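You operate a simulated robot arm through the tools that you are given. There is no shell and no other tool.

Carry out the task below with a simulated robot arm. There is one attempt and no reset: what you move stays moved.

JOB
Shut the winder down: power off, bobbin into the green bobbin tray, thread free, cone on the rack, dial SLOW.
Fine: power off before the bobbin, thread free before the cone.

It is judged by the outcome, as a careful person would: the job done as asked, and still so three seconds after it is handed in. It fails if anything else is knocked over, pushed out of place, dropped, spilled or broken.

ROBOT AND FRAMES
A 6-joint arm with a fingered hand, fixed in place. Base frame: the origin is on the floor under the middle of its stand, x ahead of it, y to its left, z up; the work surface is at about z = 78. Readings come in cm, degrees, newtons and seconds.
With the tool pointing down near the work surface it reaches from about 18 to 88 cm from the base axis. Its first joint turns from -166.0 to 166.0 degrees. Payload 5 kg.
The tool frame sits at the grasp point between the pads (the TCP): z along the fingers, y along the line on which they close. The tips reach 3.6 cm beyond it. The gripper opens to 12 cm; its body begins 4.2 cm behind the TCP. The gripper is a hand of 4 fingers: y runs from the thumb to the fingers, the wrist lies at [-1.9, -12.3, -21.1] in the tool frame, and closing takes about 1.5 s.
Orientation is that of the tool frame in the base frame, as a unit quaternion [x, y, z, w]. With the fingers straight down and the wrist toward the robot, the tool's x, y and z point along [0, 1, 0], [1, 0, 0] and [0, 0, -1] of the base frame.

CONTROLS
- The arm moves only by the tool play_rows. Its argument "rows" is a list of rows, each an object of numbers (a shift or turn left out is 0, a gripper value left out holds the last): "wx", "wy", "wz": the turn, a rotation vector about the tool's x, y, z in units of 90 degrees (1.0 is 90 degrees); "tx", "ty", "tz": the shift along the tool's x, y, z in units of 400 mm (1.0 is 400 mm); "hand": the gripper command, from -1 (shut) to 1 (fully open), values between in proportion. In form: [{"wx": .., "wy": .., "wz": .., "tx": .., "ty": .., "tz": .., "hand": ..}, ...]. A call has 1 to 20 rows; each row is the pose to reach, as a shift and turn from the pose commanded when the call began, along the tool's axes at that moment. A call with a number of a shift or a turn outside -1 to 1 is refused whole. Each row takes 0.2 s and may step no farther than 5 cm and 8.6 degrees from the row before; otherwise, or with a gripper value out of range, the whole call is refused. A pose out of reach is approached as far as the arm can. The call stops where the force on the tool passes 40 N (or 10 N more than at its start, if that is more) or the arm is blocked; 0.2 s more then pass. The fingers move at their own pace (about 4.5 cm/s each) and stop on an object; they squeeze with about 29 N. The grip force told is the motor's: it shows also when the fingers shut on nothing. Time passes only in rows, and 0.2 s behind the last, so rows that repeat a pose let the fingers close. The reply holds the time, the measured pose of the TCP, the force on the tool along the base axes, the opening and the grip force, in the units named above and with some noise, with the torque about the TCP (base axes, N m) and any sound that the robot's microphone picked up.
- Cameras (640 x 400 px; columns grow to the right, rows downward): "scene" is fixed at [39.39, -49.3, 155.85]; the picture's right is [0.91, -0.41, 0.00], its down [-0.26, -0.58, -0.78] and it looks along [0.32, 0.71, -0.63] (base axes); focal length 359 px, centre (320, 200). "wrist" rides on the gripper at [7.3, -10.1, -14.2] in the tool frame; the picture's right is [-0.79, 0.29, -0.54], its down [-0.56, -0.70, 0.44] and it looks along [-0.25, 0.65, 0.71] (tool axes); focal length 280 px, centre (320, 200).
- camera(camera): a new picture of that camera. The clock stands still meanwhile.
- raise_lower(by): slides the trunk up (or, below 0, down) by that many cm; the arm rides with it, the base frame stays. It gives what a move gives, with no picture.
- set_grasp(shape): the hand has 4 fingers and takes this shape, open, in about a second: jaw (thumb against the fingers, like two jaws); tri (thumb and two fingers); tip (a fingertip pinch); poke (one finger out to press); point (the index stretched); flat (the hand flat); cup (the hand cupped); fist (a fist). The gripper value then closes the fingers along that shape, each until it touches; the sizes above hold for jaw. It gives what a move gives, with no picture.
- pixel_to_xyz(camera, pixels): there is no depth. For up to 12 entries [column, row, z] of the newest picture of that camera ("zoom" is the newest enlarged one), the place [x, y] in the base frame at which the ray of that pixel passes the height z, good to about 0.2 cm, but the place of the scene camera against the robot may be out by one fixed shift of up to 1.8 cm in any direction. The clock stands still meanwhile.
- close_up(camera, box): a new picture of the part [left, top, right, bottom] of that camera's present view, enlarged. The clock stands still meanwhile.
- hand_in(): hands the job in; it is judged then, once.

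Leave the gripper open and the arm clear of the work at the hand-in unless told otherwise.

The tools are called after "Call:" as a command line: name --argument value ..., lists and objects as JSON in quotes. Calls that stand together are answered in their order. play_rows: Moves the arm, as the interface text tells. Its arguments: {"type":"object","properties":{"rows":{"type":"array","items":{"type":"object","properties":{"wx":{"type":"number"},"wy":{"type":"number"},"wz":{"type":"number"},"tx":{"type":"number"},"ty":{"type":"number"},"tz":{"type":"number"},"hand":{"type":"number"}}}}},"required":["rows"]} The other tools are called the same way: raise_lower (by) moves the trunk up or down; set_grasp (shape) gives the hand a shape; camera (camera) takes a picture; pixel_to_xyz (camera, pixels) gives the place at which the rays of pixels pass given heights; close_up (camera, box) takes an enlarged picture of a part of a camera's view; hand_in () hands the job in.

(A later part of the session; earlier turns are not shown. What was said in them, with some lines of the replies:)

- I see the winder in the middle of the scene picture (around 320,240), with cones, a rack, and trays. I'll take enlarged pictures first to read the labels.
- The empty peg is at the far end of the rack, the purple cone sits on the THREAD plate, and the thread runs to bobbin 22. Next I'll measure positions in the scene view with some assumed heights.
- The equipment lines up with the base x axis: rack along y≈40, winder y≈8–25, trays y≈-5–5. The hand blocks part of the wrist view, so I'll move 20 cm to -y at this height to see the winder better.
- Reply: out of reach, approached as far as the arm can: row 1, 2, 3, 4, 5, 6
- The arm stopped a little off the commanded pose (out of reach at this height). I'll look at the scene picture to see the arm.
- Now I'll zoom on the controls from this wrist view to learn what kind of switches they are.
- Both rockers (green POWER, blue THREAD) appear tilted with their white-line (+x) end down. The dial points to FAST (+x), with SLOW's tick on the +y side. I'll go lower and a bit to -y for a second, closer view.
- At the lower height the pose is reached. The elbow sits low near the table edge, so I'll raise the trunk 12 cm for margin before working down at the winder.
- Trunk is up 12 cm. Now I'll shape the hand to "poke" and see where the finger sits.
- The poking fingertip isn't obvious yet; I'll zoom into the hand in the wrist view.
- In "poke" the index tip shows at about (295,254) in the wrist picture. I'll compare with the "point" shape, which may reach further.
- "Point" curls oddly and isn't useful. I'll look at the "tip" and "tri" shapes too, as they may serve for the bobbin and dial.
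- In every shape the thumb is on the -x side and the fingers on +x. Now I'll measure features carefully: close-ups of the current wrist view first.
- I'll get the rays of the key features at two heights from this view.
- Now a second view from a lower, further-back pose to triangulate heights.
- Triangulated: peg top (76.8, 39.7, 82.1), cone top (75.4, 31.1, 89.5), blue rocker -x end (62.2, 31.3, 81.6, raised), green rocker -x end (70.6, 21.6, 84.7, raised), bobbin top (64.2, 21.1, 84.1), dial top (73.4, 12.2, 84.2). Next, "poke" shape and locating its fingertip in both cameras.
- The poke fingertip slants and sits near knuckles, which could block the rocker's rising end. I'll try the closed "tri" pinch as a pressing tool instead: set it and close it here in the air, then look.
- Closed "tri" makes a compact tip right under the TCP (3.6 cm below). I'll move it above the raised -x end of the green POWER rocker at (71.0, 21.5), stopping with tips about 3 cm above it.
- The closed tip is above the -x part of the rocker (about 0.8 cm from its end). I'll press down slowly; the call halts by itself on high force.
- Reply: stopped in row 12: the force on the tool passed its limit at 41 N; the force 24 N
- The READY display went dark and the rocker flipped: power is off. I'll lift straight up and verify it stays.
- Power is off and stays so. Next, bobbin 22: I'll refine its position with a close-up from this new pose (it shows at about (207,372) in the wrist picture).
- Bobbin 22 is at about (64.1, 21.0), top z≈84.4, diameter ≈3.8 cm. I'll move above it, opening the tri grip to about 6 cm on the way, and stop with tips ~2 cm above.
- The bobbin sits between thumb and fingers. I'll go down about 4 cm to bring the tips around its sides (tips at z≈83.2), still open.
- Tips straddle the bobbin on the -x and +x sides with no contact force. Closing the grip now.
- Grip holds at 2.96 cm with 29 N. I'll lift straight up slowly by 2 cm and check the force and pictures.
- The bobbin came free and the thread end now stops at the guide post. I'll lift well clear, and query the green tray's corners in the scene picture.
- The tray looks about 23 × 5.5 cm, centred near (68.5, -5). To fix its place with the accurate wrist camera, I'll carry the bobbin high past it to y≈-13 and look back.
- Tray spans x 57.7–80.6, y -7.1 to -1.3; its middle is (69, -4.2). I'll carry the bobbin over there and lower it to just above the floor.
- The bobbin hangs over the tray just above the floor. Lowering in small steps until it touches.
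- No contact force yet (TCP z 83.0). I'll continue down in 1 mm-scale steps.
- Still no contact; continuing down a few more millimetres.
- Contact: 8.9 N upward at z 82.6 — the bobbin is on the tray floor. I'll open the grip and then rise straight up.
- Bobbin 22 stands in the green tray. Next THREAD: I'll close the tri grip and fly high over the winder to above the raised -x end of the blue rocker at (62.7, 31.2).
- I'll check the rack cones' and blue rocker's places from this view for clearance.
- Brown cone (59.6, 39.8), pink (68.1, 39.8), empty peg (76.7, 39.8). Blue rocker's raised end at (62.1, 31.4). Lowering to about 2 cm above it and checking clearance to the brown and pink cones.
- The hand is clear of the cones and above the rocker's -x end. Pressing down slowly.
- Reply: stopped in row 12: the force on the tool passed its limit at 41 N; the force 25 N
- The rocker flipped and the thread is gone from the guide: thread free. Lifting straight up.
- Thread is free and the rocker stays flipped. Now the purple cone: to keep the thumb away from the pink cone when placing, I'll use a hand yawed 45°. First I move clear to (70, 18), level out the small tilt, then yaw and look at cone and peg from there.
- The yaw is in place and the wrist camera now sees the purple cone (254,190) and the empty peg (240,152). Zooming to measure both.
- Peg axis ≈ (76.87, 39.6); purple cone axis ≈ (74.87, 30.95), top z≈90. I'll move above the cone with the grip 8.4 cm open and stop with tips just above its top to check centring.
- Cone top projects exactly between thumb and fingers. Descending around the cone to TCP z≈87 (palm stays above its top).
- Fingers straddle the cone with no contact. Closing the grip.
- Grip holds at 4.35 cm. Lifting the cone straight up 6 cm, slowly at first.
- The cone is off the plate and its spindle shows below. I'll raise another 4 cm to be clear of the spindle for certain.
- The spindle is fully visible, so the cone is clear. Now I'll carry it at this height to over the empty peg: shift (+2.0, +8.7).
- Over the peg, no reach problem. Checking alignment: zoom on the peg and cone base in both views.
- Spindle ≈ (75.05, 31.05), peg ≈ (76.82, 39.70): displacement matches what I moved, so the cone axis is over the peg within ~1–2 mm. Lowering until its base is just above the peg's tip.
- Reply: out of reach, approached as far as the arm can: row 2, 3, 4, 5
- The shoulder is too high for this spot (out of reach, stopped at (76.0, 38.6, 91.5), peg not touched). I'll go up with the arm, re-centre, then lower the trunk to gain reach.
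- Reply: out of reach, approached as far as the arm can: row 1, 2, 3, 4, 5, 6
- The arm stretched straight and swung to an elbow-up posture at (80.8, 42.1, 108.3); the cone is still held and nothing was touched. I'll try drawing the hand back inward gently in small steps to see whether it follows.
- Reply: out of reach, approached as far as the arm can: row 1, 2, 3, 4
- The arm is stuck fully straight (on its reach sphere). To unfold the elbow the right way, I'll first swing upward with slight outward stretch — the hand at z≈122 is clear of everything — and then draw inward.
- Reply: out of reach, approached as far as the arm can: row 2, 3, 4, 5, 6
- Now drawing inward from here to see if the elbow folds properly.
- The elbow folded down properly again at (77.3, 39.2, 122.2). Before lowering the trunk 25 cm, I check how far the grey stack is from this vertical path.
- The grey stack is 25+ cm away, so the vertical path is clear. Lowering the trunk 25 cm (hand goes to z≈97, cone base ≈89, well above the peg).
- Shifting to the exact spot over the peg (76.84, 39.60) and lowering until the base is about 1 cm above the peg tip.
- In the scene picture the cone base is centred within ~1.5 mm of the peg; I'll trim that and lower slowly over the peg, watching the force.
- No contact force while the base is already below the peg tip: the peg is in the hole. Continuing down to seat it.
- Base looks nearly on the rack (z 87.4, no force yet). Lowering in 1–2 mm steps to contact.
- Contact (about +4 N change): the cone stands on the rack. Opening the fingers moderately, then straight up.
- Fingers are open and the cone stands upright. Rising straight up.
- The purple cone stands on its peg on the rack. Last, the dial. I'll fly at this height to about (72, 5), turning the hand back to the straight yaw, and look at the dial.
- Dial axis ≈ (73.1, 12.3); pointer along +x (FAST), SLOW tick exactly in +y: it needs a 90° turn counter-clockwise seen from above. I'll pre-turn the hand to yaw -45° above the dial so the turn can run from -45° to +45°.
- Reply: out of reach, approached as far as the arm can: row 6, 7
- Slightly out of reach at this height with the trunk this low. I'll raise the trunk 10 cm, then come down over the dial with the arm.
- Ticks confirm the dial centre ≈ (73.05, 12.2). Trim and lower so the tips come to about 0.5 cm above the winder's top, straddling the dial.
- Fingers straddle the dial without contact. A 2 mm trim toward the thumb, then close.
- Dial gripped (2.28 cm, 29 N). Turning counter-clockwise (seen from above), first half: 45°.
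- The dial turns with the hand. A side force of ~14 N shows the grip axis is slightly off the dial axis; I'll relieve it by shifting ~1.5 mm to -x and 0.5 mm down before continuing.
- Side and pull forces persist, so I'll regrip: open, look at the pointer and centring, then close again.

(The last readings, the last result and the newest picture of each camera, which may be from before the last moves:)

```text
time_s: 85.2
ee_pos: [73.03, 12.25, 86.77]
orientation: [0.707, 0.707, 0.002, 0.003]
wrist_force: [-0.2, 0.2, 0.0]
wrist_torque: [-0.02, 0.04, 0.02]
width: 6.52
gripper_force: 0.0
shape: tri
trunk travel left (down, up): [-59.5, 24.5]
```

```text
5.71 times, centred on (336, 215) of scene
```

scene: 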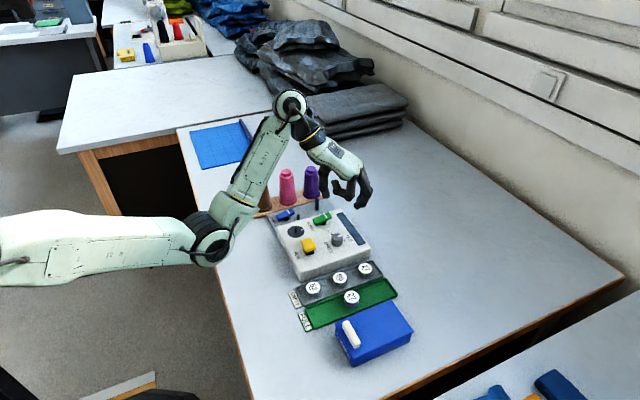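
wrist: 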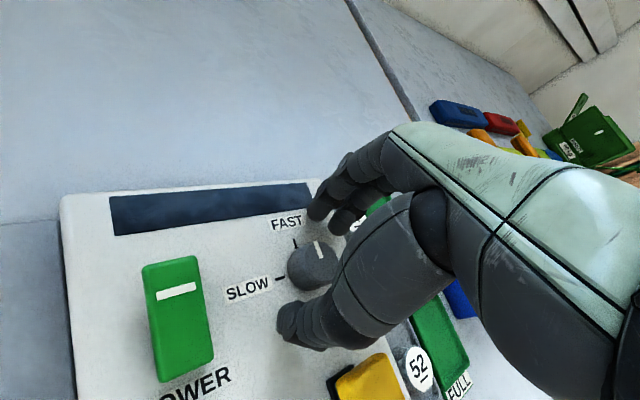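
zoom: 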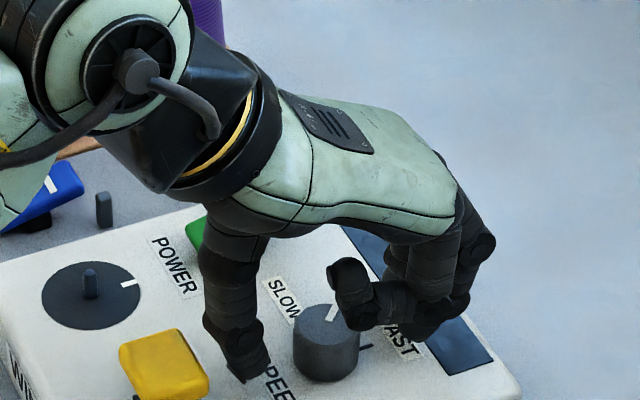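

The pointer now stands about half-way (45°). Force is zero again. I'll lower 2 mm for a deeper hold, close, and turn the second 45°.

Call:
play_rows --rows '[{"tz": 0.005, "hand": 0.0}, {"tz": 0.005, "hand": -0.3}, {"tz": 0.005, "hand": -0.6}, {"tz": 0.005, "hand": -1}, {"tz": 0.005, "hand": -1}, {"tz": 0.005, "hand": -1}, {"tz": 0.005, "hand": -1}, {"tz": 0.005, "hand": -1}]'

Call:
play_rows --rows '[{"wz": -0.07}, {"wz": -0.14}, {"wz": -0.21}, {"wz": -0.28}, {"wz": -0.35}, {"wz": -0.42}, {"wz": -0.48}, {"wz": -0.48}]'

Call:
close_up --camera "wrist" --box '[230, 180, 390, 360]'

Call:
close_up --camera "scene" --box '[280, 180, 392, 250]'

```text
time_s: 87.0
ee_pos: [73.07, 12.21, 86.64]
orientation: [0.707, 0.707, 0.0, 0.002]
wrist_force: [-2.4, -0.4, -2.3]
wrist_torque: [-0.02, 0.04, -0.04]
width: 2.23
gripper_force: 28.9
shape: tri
trunk travel left (down, up): [-59.5, 24.5]
```

```text
time_s: 88.8
ee_pos: [72.95, 12.34, 86.6]
orientation: [0.396, 0.918, 0.001, 0.003]
wrist_force: [-4.7, 0.6, 0.0]
wrist_torque: [0.01, 0.16, -0.02]
width: 2.18
gripper_force: 28.8
shape: tri
trunk travel left (down, up): [-59.5, 24.5]
```

```text
2.22 times, centred on (310, 270) of wrist
```

zoom: 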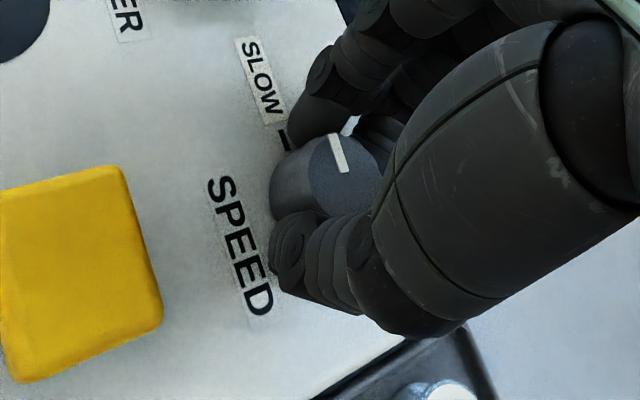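

```text
5.71 times, centred on (336, 215) of scene
```

zoom: 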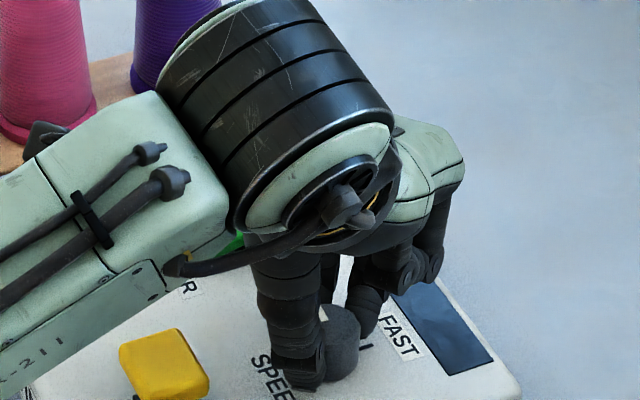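

The pointer's place relative to the SLOW tick now matches how it first stood relative to FAST. I'll add the last ~2°, then open and rise to verify.

Call:
play_rows --rows '[{"wz": -0.01}, {"wz": -0.022}, {"wz": -0.022}, {"wz": -0.022, "hand": -0.4}, {"wz": -0.022, "hand": -0.1}, {"wz": -0.022, "hand": 0.1}, {"wz": -0.022, "hand": 0.2}, {"wz": -0.022, "hand": 0.2}, {"wz": -0.022, "hand": 0.2}]'

Call:
play_rows --rows '[{"tz": -0.03}, {"tz": -0.08}, {"tz": -0.16}, {"tz": -0.24}, {"tz": -0.24}]'

Call:
camera --camera "wrist"

Call:
close_up --camera "wrist" --box '[180, 180, 340, 340]'

Call:
close_up --camera "scene" --box '[260, 170, 388, 250]'

```text
time_s: 90.8
ee_pos: [72.93, 12.29, 86.54]
orientation: [0.382, 0.924, 0.0, 0.002]
wrist_force: [-0.2, -0.1, -0.1]
wrist_torque: [-0.03, -0.03, 0.01]
width: 7.13
gripper_force: 0.1
shape: tri
trunk travel left (down, up): [-59.5, 24.5]
```

```text
time_s: 92.0
ee_pos: [72.87, 12.3, 96.23]
orientation: [0.381, 0.924, 0.0, 0.001]
wrist_force: [-0.3, 0.6, -0.6]
wrist_torque: [0.01, 0.0, -0.01]
width: 7.17
gripper_force: 0.0
shape: tri
trunk travel left (down, up): [-59.5, 24.5]
```

```text
taken
```

wrist: 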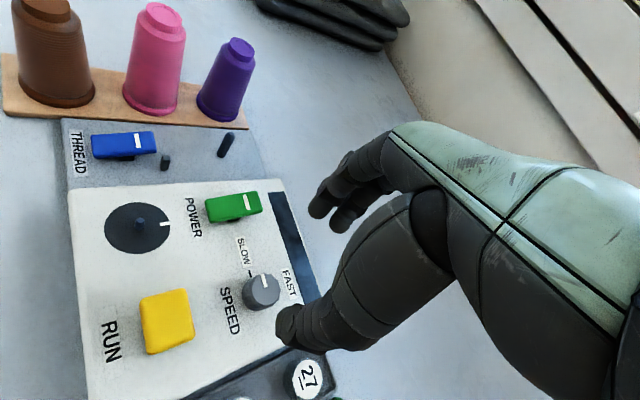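

```text
2.50 times, centred on (260, 260) of wrist
```

zoom: 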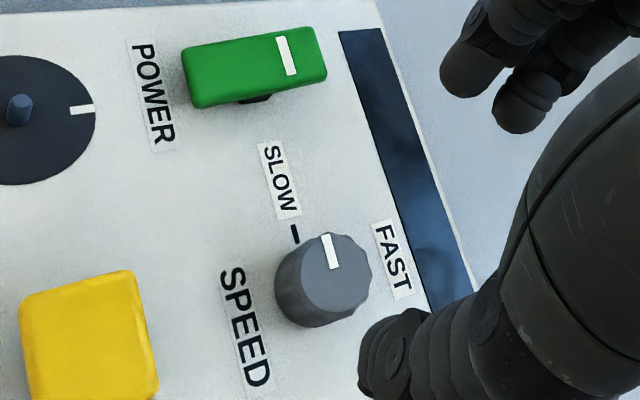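

```text
5.00 times, centred on (324, 210) of scene
```

zoom: 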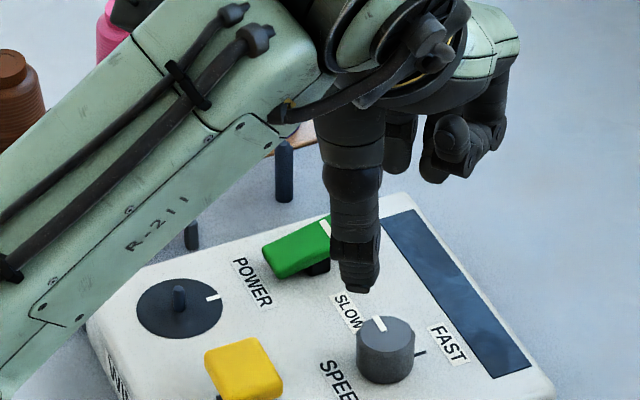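

The pointer looks to be on SLOW. I'll measure its direction.

Call:
close_up --camera "wrist" --box '[230, 255, 300, 315]'

Call:
pixel_to_xyz --camera "wrist" --pixels '[[262.4, 274.4, 84.6], [265.6, 287.2, 84.6], [250, 273.2, 82.6]]'

```text
6.67 times, centred on (265, 285) of wrist
```

zoom: 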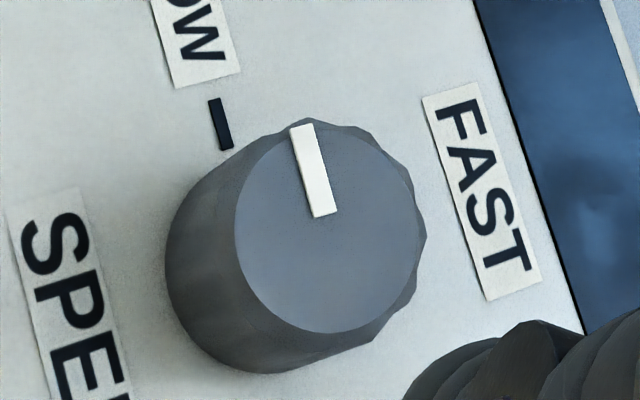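

```text
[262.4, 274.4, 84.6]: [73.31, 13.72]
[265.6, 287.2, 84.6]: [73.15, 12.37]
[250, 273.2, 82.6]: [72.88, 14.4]
```

The pointer is parallel to the SLOW tick: dial is on SLOW. Now I'll open the hand fully and raise the arm well clear, then check everything.

Call:
raise_lower --by 18

Call:
play_rows --rows '[{"hand": 1}, {"hand": 1}, {"hand": 1}, {"hand": 1}, {"hand": 1}, {"hand": 1}]'

Call:
camera --camera "scene"

Call:
camera --camera "wrist"

Call:
close_up --camera "scene" --box '[240, 155, 400, 255]'

Call:
close_up --camera "scene" --box '[270, 250, 430, 370]'

```text
time_s: 94.0
ee_pos: [72.86, 12.31, 114.15]
orientation: [0.381, 0.925, 0.0, 0.002]
wrist_force: [0.5, 0.1, 0.0]
wrist_torque: [0.0, 0.01, 0.0]
width: 7.16
gripper_force: 0.2
shape: tri
trunk travel left (down, up): [-77.5, 6.5]
```

```text
time_s: 95.3
ee_pos: [72.91, 12.33, 114.13]
orientation: [0.381, 0.924, 0.0, 0.002]
wrist_force: [-0.1, 0.1, 0.0]
wrist_torque: [0.01, 0.0, 0.04]
width: 11.96
gripper_force: 0.1
shape: tri
trunk travel left (down, up): [-77.5, 6.5]
```

```text
taken
```

scene: 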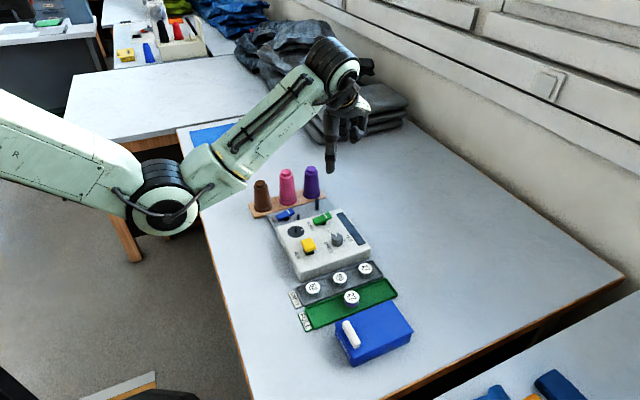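

```text
taken
```

wrist: 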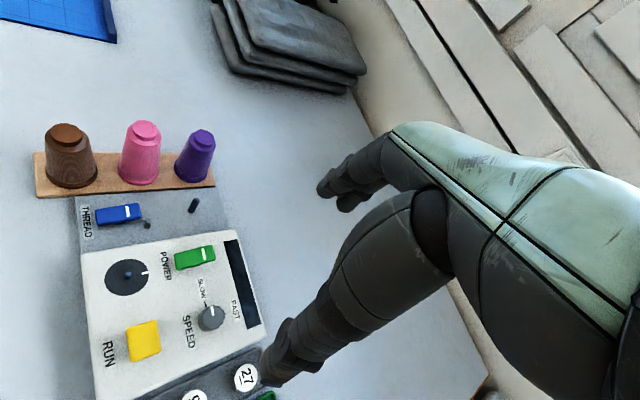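

```text
4.00 times, centred on (320, 205) of scene
```

zoom: 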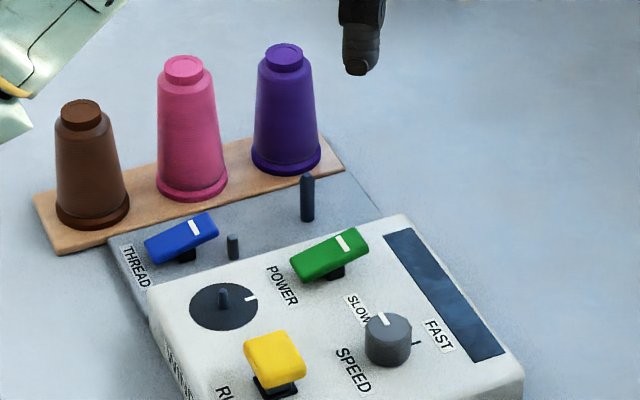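

```text
3.33 times, centred on (350, 310) of scene
```

zoom: 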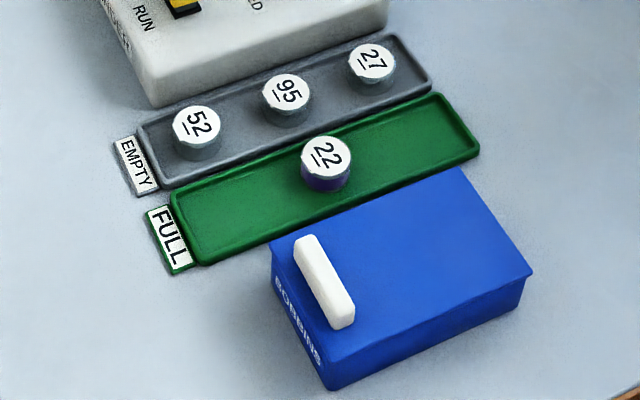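

All as asked: power off with the display dark, bobbin 22 in the green tray, thread free, purple cone on its rack peg, dial on SLOW. Nothing else has moved, the gripper is open, and the arm is about 25 cm above the work. Handing in.

Call:
hand_in

```text
The job is handed in.
```

The winder is shut down and the job is handed in. I don't have the judging result. This is what the last pictures before hand-in showed:

- **Power:** off, with the READY display dark. I did this before touching the bobbin.
- **Bobbin:** number 22 stands upright in the green FULL tray.
- **Thread:** the THREAD switch is flipped and no thread is left at the guide. I did this before moving the cone.
- **Cone:** the purple cone sits on the empty peg of the rack, next to the pink one.
- **Dial:** the pointer lines up with the SLOW mark.

While I carried the cone over, the arm ran out of reach and ended up fully stretched. I backed it out and lowered the trunk to get enough reach. The cone stayed in the grip and nothing was knocked or moved. I left the gripper open and the arm about 25 cm above the work.
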